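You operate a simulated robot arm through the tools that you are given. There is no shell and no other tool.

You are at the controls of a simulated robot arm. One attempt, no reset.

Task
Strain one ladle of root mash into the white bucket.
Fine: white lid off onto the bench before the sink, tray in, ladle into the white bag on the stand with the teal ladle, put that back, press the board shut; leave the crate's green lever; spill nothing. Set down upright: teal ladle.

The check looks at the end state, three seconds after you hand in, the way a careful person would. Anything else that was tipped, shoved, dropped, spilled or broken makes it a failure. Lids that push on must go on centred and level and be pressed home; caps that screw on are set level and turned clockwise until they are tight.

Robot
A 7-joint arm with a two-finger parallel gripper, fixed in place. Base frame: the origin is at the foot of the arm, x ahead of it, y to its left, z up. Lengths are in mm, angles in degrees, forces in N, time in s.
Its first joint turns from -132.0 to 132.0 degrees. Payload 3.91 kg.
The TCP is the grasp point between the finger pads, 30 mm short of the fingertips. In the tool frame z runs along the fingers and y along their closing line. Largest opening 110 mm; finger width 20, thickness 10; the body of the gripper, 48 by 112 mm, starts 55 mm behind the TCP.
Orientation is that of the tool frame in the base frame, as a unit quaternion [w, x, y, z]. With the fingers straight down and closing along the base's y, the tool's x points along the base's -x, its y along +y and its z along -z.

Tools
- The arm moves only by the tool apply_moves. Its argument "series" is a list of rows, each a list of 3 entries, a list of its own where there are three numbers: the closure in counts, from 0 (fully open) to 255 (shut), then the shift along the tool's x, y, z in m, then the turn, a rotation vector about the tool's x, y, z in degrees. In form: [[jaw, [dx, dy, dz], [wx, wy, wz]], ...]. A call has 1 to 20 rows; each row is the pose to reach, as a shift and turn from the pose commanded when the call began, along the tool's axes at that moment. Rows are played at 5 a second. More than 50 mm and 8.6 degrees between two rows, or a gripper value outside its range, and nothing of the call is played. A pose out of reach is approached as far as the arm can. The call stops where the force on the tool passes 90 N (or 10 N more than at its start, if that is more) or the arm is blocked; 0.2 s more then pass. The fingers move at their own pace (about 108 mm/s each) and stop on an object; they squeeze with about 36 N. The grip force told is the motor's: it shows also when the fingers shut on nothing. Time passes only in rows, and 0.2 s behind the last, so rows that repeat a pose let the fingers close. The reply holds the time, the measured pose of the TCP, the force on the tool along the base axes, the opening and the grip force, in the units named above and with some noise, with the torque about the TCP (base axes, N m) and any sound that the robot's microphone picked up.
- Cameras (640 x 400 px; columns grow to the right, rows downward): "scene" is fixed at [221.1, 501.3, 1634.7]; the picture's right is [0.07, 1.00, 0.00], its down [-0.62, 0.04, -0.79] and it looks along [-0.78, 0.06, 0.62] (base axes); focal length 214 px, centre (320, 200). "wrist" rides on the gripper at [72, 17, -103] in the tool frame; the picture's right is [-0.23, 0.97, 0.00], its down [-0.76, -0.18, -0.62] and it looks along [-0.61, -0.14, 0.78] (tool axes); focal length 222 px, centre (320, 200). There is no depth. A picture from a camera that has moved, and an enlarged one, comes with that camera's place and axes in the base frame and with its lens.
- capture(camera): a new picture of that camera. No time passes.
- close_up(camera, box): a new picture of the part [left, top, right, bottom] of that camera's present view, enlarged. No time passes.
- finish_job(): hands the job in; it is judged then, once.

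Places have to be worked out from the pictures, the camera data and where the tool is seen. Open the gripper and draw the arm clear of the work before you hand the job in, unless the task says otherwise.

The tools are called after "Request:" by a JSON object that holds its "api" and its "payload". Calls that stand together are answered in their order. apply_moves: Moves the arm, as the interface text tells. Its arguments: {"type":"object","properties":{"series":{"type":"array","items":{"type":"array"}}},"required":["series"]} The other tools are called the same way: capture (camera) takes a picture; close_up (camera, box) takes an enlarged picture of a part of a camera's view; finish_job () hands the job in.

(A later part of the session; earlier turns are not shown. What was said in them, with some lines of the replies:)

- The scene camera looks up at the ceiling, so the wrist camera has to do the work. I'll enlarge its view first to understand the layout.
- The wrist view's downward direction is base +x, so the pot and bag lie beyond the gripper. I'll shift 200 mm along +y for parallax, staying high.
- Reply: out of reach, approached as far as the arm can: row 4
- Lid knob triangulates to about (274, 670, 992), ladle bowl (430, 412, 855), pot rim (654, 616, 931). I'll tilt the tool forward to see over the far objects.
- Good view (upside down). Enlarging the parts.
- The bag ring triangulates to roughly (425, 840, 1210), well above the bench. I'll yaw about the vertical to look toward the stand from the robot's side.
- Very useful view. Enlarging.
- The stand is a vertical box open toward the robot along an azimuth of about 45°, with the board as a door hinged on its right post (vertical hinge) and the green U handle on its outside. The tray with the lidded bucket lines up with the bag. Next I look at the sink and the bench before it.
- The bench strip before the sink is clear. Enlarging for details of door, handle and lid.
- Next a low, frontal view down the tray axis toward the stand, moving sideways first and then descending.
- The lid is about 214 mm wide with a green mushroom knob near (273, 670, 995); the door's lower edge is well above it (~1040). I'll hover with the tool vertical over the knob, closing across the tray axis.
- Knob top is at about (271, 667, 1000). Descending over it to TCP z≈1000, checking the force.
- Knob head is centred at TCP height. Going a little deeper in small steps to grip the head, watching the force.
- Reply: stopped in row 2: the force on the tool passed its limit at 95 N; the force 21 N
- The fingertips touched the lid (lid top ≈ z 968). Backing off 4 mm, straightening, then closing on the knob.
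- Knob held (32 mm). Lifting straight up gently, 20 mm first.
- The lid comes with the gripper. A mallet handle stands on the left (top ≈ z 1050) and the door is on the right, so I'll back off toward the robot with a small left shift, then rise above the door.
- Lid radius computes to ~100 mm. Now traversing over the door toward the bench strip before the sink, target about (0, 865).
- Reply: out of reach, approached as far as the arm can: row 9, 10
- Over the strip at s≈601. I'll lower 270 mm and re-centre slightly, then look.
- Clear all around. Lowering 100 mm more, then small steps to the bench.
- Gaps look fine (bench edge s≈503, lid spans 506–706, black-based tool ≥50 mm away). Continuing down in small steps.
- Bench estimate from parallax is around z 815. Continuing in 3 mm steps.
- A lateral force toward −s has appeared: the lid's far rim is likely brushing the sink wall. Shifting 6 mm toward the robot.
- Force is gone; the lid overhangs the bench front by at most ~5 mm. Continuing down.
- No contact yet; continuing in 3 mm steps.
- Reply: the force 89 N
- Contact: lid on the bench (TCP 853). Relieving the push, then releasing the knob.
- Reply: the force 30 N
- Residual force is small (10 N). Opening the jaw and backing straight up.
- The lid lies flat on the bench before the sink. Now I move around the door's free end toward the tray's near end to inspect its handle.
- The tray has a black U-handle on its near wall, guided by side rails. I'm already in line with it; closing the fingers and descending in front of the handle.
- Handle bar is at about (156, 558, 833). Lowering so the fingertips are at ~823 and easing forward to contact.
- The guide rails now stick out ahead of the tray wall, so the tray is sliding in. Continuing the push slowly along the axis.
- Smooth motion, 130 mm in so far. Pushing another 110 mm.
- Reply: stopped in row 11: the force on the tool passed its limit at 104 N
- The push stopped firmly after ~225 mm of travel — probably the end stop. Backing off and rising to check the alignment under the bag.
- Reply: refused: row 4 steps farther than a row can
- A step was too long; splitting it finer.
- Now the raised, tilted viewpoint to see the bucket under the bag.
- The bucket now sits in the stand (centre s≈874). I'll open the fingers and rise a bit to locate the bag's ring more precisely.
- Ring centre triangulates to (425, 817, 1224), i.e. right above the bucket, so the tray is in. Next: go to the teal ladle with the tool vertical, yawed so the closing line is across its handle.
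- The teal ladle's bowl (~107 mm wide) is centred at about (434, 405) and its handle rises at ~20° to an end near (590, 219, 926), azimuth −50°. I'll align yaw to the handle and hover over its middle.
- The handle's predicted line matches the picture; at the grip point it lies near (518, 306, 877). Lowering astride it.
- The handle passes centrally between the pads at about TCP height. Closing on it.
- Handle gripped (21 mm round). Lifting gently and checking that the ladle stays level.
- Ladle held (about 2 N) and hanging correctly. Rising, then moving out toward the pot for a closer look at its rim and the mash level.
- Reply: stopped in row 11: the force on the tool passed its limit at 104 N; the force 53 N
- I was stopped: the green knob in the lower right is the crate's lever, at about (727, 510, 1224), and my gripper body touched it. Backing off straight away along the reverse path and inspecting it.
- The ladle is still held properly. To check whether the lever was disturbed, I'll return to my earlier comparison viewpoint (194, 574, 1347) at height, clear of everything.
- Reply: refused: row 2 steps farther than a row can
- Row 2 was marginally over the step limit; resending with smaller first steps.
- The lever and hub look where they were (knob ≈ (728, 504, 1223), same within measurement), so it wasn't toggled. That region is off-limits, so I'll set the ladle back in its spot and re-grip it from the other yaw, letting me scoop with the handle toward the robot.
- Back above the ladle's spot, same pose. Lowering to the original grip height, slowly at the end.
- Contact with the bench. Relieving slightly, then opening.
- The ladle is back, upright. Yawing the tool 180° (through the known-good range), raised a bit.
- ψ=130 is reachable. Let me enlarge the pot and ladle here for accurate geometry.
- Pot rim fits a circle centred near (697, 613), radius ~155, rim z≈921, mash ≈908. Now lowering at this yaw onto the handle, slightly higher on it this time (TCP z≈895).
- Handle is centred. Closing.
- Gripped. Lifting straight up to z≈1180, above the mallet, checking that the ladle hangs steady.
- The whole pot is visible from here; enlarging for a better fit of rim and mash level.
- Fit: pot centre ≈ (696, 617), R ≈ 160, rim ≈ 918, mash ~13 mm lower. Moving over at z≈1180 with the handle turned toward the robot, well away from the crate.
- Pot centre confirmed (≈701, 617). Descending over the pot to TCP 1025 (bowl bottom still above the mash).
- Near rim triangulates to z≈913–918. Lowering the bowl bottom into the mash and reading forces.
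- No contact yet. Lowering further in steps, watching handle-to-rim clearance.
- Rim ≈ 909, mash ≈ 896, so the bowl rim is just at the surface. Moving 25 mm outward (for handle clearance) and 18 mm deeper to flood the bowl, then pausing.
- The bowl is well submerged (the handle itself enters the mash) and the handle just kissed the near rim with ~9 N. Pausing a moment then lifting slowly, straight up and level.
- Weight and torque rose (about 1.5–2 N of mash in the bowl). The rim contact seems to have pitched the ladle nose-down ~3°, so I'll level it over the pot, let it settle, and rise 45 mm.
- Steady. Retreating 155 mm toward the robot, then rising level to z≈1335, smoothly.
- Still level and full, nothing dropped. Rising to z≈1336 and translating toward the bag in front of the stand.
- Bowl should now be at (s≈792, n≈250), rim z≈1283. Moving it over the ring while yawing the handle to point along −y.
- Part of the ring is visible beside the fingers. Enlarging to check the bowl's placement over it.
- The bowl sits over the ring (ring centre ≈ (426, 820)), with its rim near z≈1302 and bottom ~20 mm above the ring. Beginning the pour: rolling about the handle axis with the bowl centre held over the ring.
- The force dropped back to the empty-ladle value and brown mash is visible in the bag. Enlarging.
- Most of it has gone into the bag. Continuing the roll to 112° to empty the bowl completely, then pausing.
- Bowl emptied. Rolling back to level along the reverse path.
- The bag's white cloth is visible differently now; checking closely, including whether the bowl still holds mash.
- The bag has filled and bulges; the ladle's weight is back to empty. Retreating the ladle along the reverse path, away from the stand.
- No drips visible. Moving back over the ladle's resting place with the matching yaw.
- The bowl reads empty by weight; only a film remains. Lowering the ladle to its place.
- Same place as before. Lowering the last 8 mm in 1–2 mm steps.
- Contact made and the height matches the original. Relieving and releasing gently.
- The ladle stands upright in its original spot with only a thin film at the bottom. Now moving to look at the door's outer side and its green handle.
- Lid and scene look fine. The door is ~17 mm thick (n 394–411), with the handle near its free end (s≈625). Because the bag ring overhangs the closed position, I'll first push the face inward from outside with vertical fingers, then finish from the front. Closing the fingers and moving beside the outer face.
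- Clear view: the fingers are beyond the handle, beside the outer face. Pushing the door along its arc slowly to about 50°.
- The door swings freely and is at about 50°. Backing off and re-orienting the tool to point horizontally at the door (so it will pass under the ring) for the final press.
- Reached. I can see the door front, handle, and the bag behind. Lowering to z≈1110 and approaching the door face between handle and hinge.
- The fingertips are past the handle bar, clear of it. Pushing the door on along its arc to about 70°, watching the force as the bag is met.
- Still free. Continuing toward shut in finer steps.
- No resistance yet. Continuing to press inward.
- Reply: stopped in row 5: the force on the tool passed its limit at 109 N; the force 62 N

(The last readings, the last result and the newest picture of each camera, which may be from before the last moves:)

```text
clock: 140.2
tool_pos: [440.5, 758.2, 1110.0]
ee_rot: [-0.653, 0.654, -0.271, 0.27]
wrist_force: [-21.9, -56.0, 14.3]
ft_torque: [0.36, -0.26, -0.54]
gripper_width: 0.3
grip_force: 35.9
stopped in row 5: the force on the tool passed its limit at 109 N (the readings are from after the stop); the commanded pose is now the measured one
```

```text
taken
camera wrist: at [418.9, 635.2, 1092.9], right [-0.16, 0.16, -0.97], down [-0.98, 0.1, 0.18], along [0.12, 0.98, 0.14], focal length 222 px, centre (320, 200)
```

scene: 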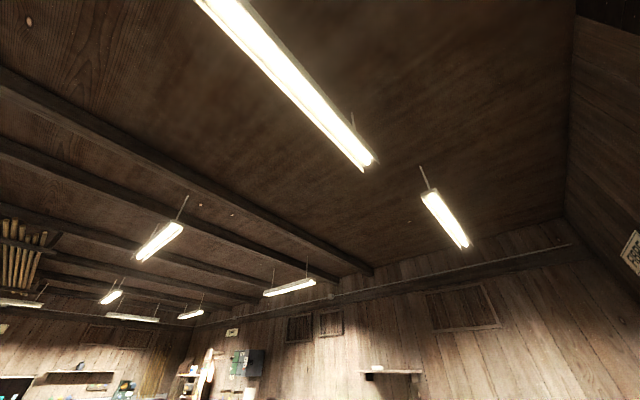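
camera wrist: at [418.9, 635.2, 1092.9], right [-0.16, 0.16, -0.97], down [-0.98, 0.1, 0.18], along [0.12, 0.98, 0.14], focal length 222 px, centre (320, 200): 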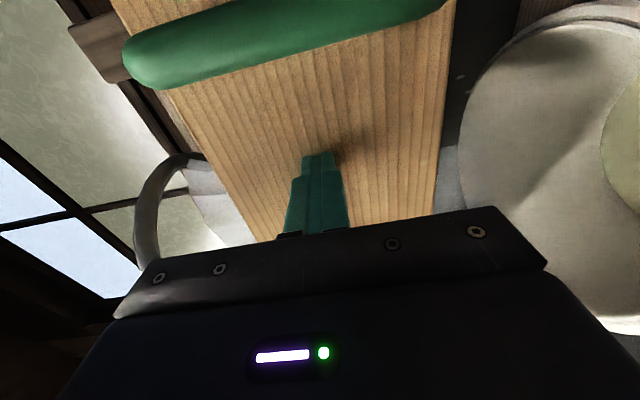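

Firm stop at the shut position (≈109 N peak, tip at s≈878). Holding the pressure for a while to let the bag strain, then looking.

Request:
{"api": "apply_moves", "payload": {"series": [[255, [0, 0, 0], [0, 0, 0]], [255, [0, 0, 0.001], [0, 0, 0]], [255, [0, 0, 0.001], [0, 0, 0]], [255, [0, 0, 0.001], [0, 0, 0]], [255, [0, 0, 0.001], [0, 0, 0]], [255, [0, 0, 0.001], [0, 0, 0]], [255, [0, 0, 0.001], [0, 0, 0]], [255, [0, 0, 0.001], [0, 0, 0]], [255, [0, 0, 0.001], [0, 0, 0]], [255, [0, 0, 0.001], [0, 0, 0]], [255, [0, 0, 0.001], [0, 0, 0]], [255, [0, 0, 0.001], [0, 0, 0]]]}}

Request:
{"api": "capture", "payload": {"camera": "wrist"}}

Request:
{"api": "close_up", "payload": {"camera": "wrist", "box": [420, 0, 640, 300]}}

```text
clock: 140.9
tool_pos: [439.0, 758.2, 1110.1]
ee_rot: [-0.653, 0.654, -0.27, 0.271]
wrist_force: [-20.6, -55.3, 13.6]
ft_torque: [0.3, -0.29, -0.53]
gripper_width: 0.0
grip_force: 35.7
stopped in row 3: the force on the tool passed its limit at 92 N (the readings are from after the stop); the commanded pose is now the measured one
```

```text
taken
camera wrist: at [418.8, 635.3, 1092.8], right [-0.16, 0.16, -0.97], down [-0.98, 0.1, 0.18], along [0.12, 0.98, 0.14], focal length 222 px, centre (320, 200)
```

wrist: 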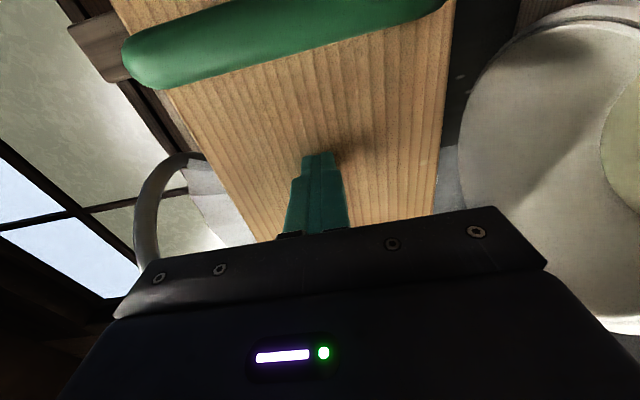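

```text
1.33 times, centred on (530, 150) of wrist
camera zoom: at [418.8, 635.3, 1092.8], right [-0.16, 0.16, -0.97], down [-0.98, 0.1, 0.18], along [0.12, 0.98, 0.14], focal length 296 px, centre (40, 267)
```

zoom: 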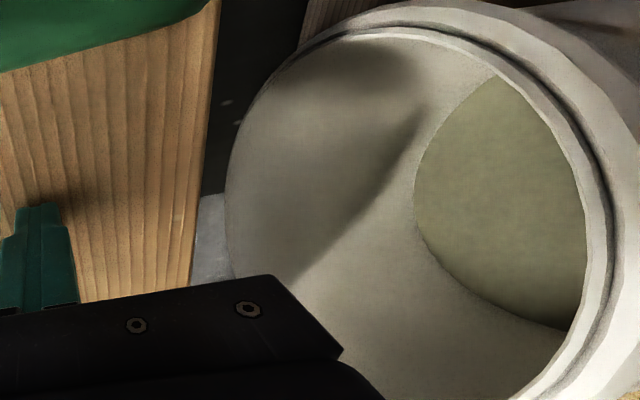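

There is a greenish-yellow liquid at the bucket's bottom now — it is straining. Holding position a few seconds more.

Request:
{"api": "apply_moves", "payload": {"series": [[255, [0, 0, 0], [0, 0, 0]], [255, [0, 0, 0], [0, 0, 0]], [255, [0, 0, 0], [0, 0, 0]], [255, [0, 0, 0], [0, 0, 0]], [255, [0, 0, 0], [0, 0, 0]], [255, [0, 0, 0], [0, 0, 0]], [255, [0, 0, 0], [0, 0, 0]], [255, [0, 0, 0], [0, 0, 0]], [255, [0, 0, 0], [0, 0, 0]], [255, [0, 0, 0], [0, 0, 0]], [255, [0, 0, 0], [0, 0, 0]], [255, [0, 0, 0], [0, 0, 0]]]}}

Request:
{"api": "close_up", "payload": {"camera": "wrist", "box": [420, 0, 640, 300]}}

```text
clock: 143.5
tool_pos: [440.9, 759.3, 1108.9]
ee_rot: [-0.653, 0.654, -0.27, 0.27]
wrist_force: [-35.3, -70.0, 16.0]
ft_torque: [0.42, -0.36, -0.66]
gripper_width: 0.0
grip_force: 35.9
```

```text
1.33 times, centred on (530, 150) of wrist
camera zoom: at [418.8, 635.5, 1092.7], right [-0.16, 0.16, -0.97], down [-0.98, 0.1, 0.18], along [0.12, 0.98, 0.14], focal length 296 px, centre (40, 267)
```

zoom: 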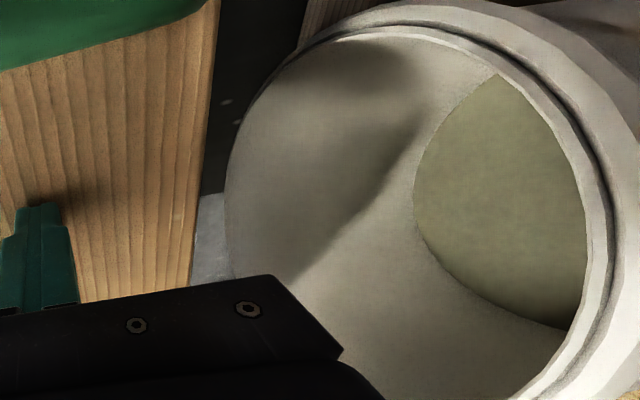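

The level is stable. Backing off to see whether the door stays shut.

Request:
{"api": "apply_moves", "payload": {"series": [[255, [0, 0, -0.005], [0, 0, 0]], [255, [0, 0, -0.02], [0, 0, 0]], [255, [0, 0, -0.05], [0, 0, 0]], [255, [0, 0, -0.09], [0, 0, 0]], [255, [0, 0, -0.13], [0, 0, 0]], [255, [0, 0, -0.17], [0, 0, 0]], [255, [0, 0, -0.21], [0, 0, 0]], [255, [0, 0, -0.24], [0, 0, 0]]]}}

Request:
{"api": "capture", "payload": {"camera": "wrist"}}

```text
clock: 145.3
tool_pos: [271.3, 593.0, 1108.6]
ee_rot: [-0.652, 0.655, -0.27, 0.271]
wrist_force: [0.9, 0.7, -0.5]
ft_torque: [0.0, -0.03, 0.04]
gripper_width: 0.0
grip_force: 36.2
```

```text
taken
camera wrist: at [250.2, 468.5, 1093.0], right [-0.16, 0.16, -0.97], down [-0.98, 0.1, 0.18], along [0.12, 0.98, 0.14], focal length 222 px, centre (320, 200)
```

wrist: 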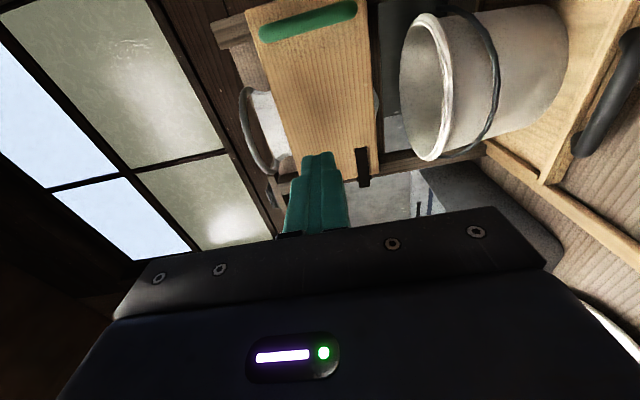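

The door stays shut. Rising to the overview viewpoint to inspect everything.

Request:
{"api": "apply_moves", "payload": {"series": [[200, [-0.003, -0.018, -0.005], [-4.2, 2.6, 5.7]], [100, [-0.006, -0.037, -0.01], [-8.4, 5.2, 11.3]], [0, [-0.009, -0.055, -0.016], [-12.6, 7.7, 17.0]], [0, [-0.013, -0.073, -0.021], [-16.7, 10.3, 22.7]], [0, [-0.016, -0.092, -0.026], [-20.9, 12.9, 28.3]], [0, [-0.019, -0.11, -0.031], [-25.1, 15.5, 34.0]], [0, [-0.022, -0.128, -0.037], [-29.3, 18.0, 39.7]], [0, [-0.025, -0.146, -0.042], [-33.5, 20.6, 45.4]], [0, [-0.028, -0.165, -0.047], [-37.7, 23.2, 51.0]], [0, [-0.032, -0.183, -0.052], [-41.8, 25.8, 56.7]], [0, [-0.035, -0.201, -0.057], [-46.0, 28.3, 62.4]], [0, [-0.038, -0.22, -0.063], [-50.2, 30.9, 68.0]], [0, [-0.041, -0.238, -0.068], [-54.4, 33.5, 73.7]], [0, [-0.041, -0.238, -0.068], [-54.4, 33.5, 73.7]]]}}

Request:
{"api": "capture", "payload": {"camera": "wrist"}}

Request:
{"api": "close_up", "payload": {"camera": "wrist", "box": [210, 0, 470, 230]}}

Request:
{"api": "close_up", "payload": {"camera": "wrist", "box": [0, 80, 240, 240]}}

```text
clock: 148.3
tool_pos: [194.4, 572.6, 1346.4]
ee_rot: [0.239, -0.481, 0.832, 0.137]
wrist_force: [-0.2, 0.5, 0.7]
ft_torque: [0.01, -0.01, 0.03]
gripper_width: 110.2
grip_force: 0.0
```

```text
taken
camera wrist: at [122.7, 480.6, 1395.9], right [-0.75, 0.65, 0.12], down [0.31, 0.19, 0.93], along [0.59, 0.73, -0.34], focal length 222 px, centre (320, 200)
```

wrist: 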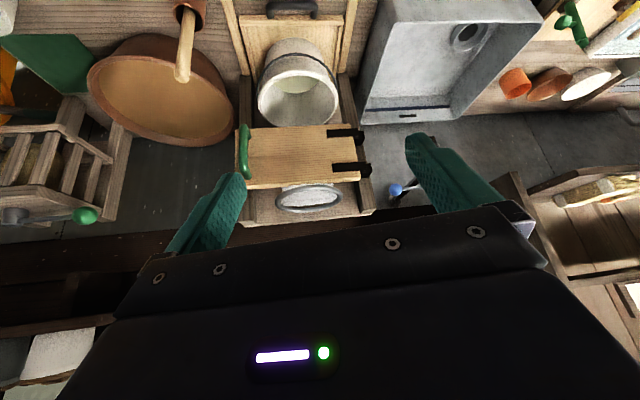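

```text
1.74 times, centred on (340, 115) of wrist
camera zoom: at [122.7, 480.6, 1395.9], right [-0.75, 0.65, 0.12], down [0.31, 0.19, 0.93], along [0.59, 0.73, -0.34], focal length 386 px, centre (285, 348)
```

zoom: 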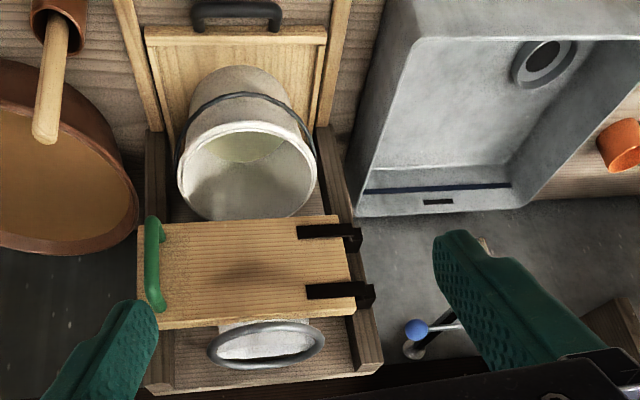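

```text
2.50 times, centred on (120, 160) of wrist
camera zoom: at [122.7, 480.6, 1395.9], right [-0.75, 0.65, 0.12], down [0.31, 0.19, 0.93], along [0.59, 0.73, -0.34], focal length 555 px, centre (820, 300)
```

zoom: 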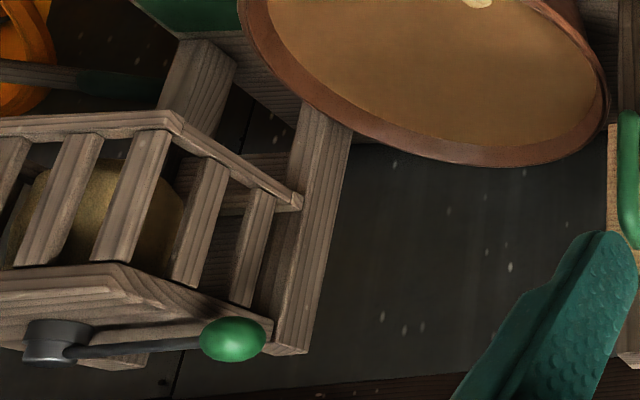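

Door shut, juice in the bucket, bag and tray in place, nothing spilled in view. To verify the crate lever precisely, I'll return to the very first tilted viewpoint and compare.

Request:
{"api": "apply_moves", "payload": {"series": [[0, [-0.0025, 0.009, -0.0035], [4, 0, 6.4]], [0, [-0.005, 0.018, -0.007], [8, 0, 12.7]], [0, [-0.0076, 0.0277, -0.0105], [11.9, 0, 19.1]], [0, [-0.01, 0.037, -0.014], [15.9, 0, 25.4]], [0, [-0.0127, 0.046, -0.0175], [19.9, 0, 31.8]], [0, [-0.015, 0.055, -0.021], [23.9, 0, 38.2]], [0, [-0.0178, 0.0646, -0.0245], [27.8, 0, 44.5]], [0, [-0.0203, 0.0738, -0.028], [31.8, 0, 50.9]], [0, [-0.0203, 0.0738, -0.028], [31.8, 0, 50.9]]]}}

Request:
{"api": "close_up", "payload": {"camera": "wrist", "box": [230, 100, 390, 240]}}

Request:
{"api": "capture", "payload": {"camera": "wrist"}}

```text
clock: 150.3
tool_pos: [131.2, 612.5, 1380.9]
ee_rot: [0.277, 0.0, 0.961, -0.001]
wrist_force: [0.3, 1.0, -0.3]
ft_torque: [0.02, -0.02, 0.01]
gripper_width: 109.8
grip_force: 0.0
```

```text
2.86 times, centred on (310, 170) of wrist
camera zoom: at [15.4, 629.2, 1429.4], right [0.19, 0.97, 0.12], down [0.31, -0.18, 0.93], along [0.93, -0.14, -0.34], focal length 635 px, centre (349, 286)
```

zoom: 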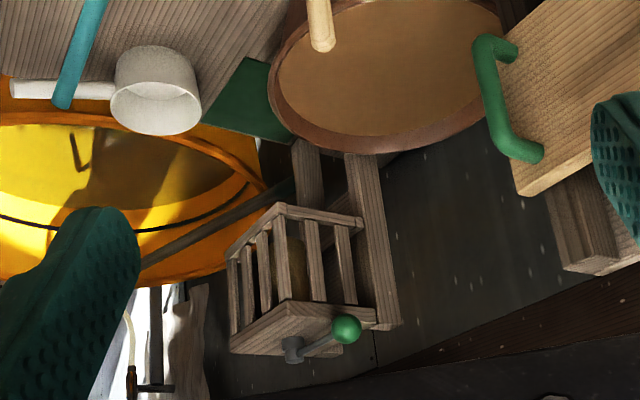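

```text
taken
camera wrist: at [15.4, 629.2, 1429.4], right [0.19, 0.97, 0.12], down [0.31, -0.18, 0.93], along [0.93, -0.14, -0.34], focal length 222 px, centre (320, 200)
```

wrist: 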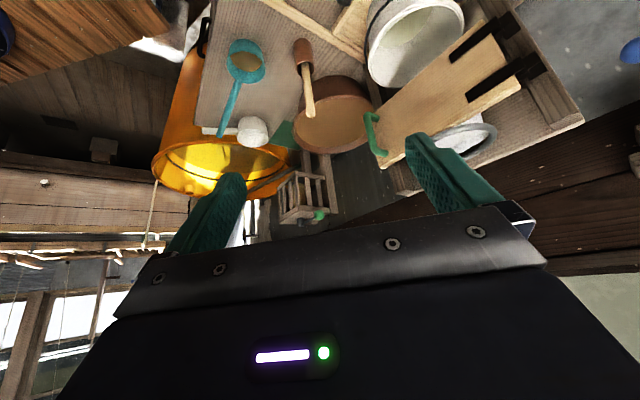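

The lever, crate, white ladle and pot match the first picture exactly. One last enlargement of the shut door, bag and ladle before handing in.

Request:
{"api": "close_up", "payload": {"camera": "wrist", "box": [340, 0, 600, 190]}}

Request:
{"api": "close_up", "payload": {"camera": "wrist", "box": [190, 20, 330, 150]}}

```text
2.11 times, centred on (470, 95) of wrist
camera zoom: at [15.4, 629.2, 1429.4], right [0.19, 0.97, 0.12], down [0.31, -0.18, 0.93], along [0.93, -0.14, -0.34], focal length 468 px, centre (4, 421)
```

zoom: 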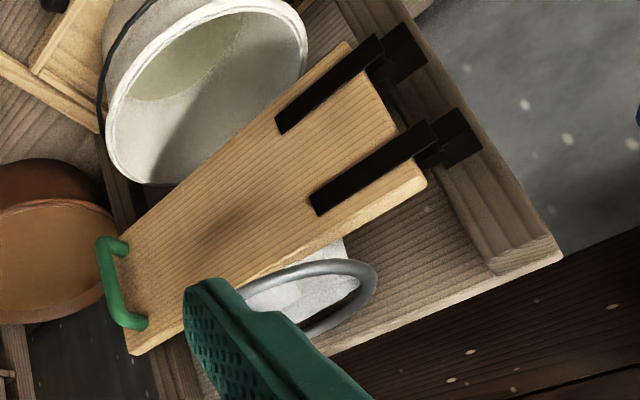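

```text
3.08 times, centred on (260, 85) of wrist
camera zoom: at [15.4, 629.2, 1429.4], right [0.19, 0.97, 0.12], down [0.31, -0.18, 0.93], along [0.93, -0.14, -0.34], focal length 684 px, centre (505, 554)
```

zoom: 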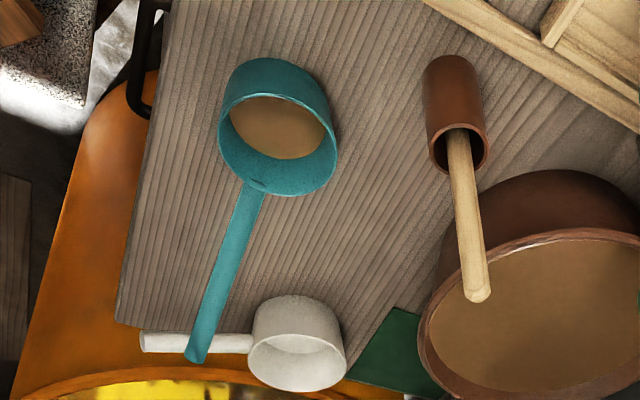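

The door is flush and shut, juice is in the bucket, the teal ladle stands upright in its place, the lid lies on the bench, and the arm is open and clear. Handing in.

Request:
{"api": "finish_job", "payload": {}}

```text
The job is handed in.
```

One ladle of root mash was strained, and the job is handed in. I have no verdict from the check yet.

- **Lid:** The white lid lies flat on the bench before the sink.
- **Tray:** The tray is pushed in to its stop, with the bucket under the bag.
- **Mash:** One teal ladleful went into the white bag. The ladle's weight dropped back to its empty reading, so only a thin film remains in the bowl.
- **Ladle:** The teal ladle stands upright where it started.
- **Board:** I pressed the board until it stopped firmly, and it stayed shut after I backed off. Greenish-yellow juice is visible at the bottom of the bucket.
- **Spills:** I saw none in any of the later pictures.

**Crate lever:** On the first try with the ladle I drove the side of the gripper into the crate's green lever, with a peak force of about 104 N, and backed off straight away. A later picture from the first tilted viewpoint shows the lever and crate in the same place, so I judge it was not moved.

The ladle's handle also pressed lightly (about 9 N) on the pot's rim during the scoop. The pot did not visibly shift.
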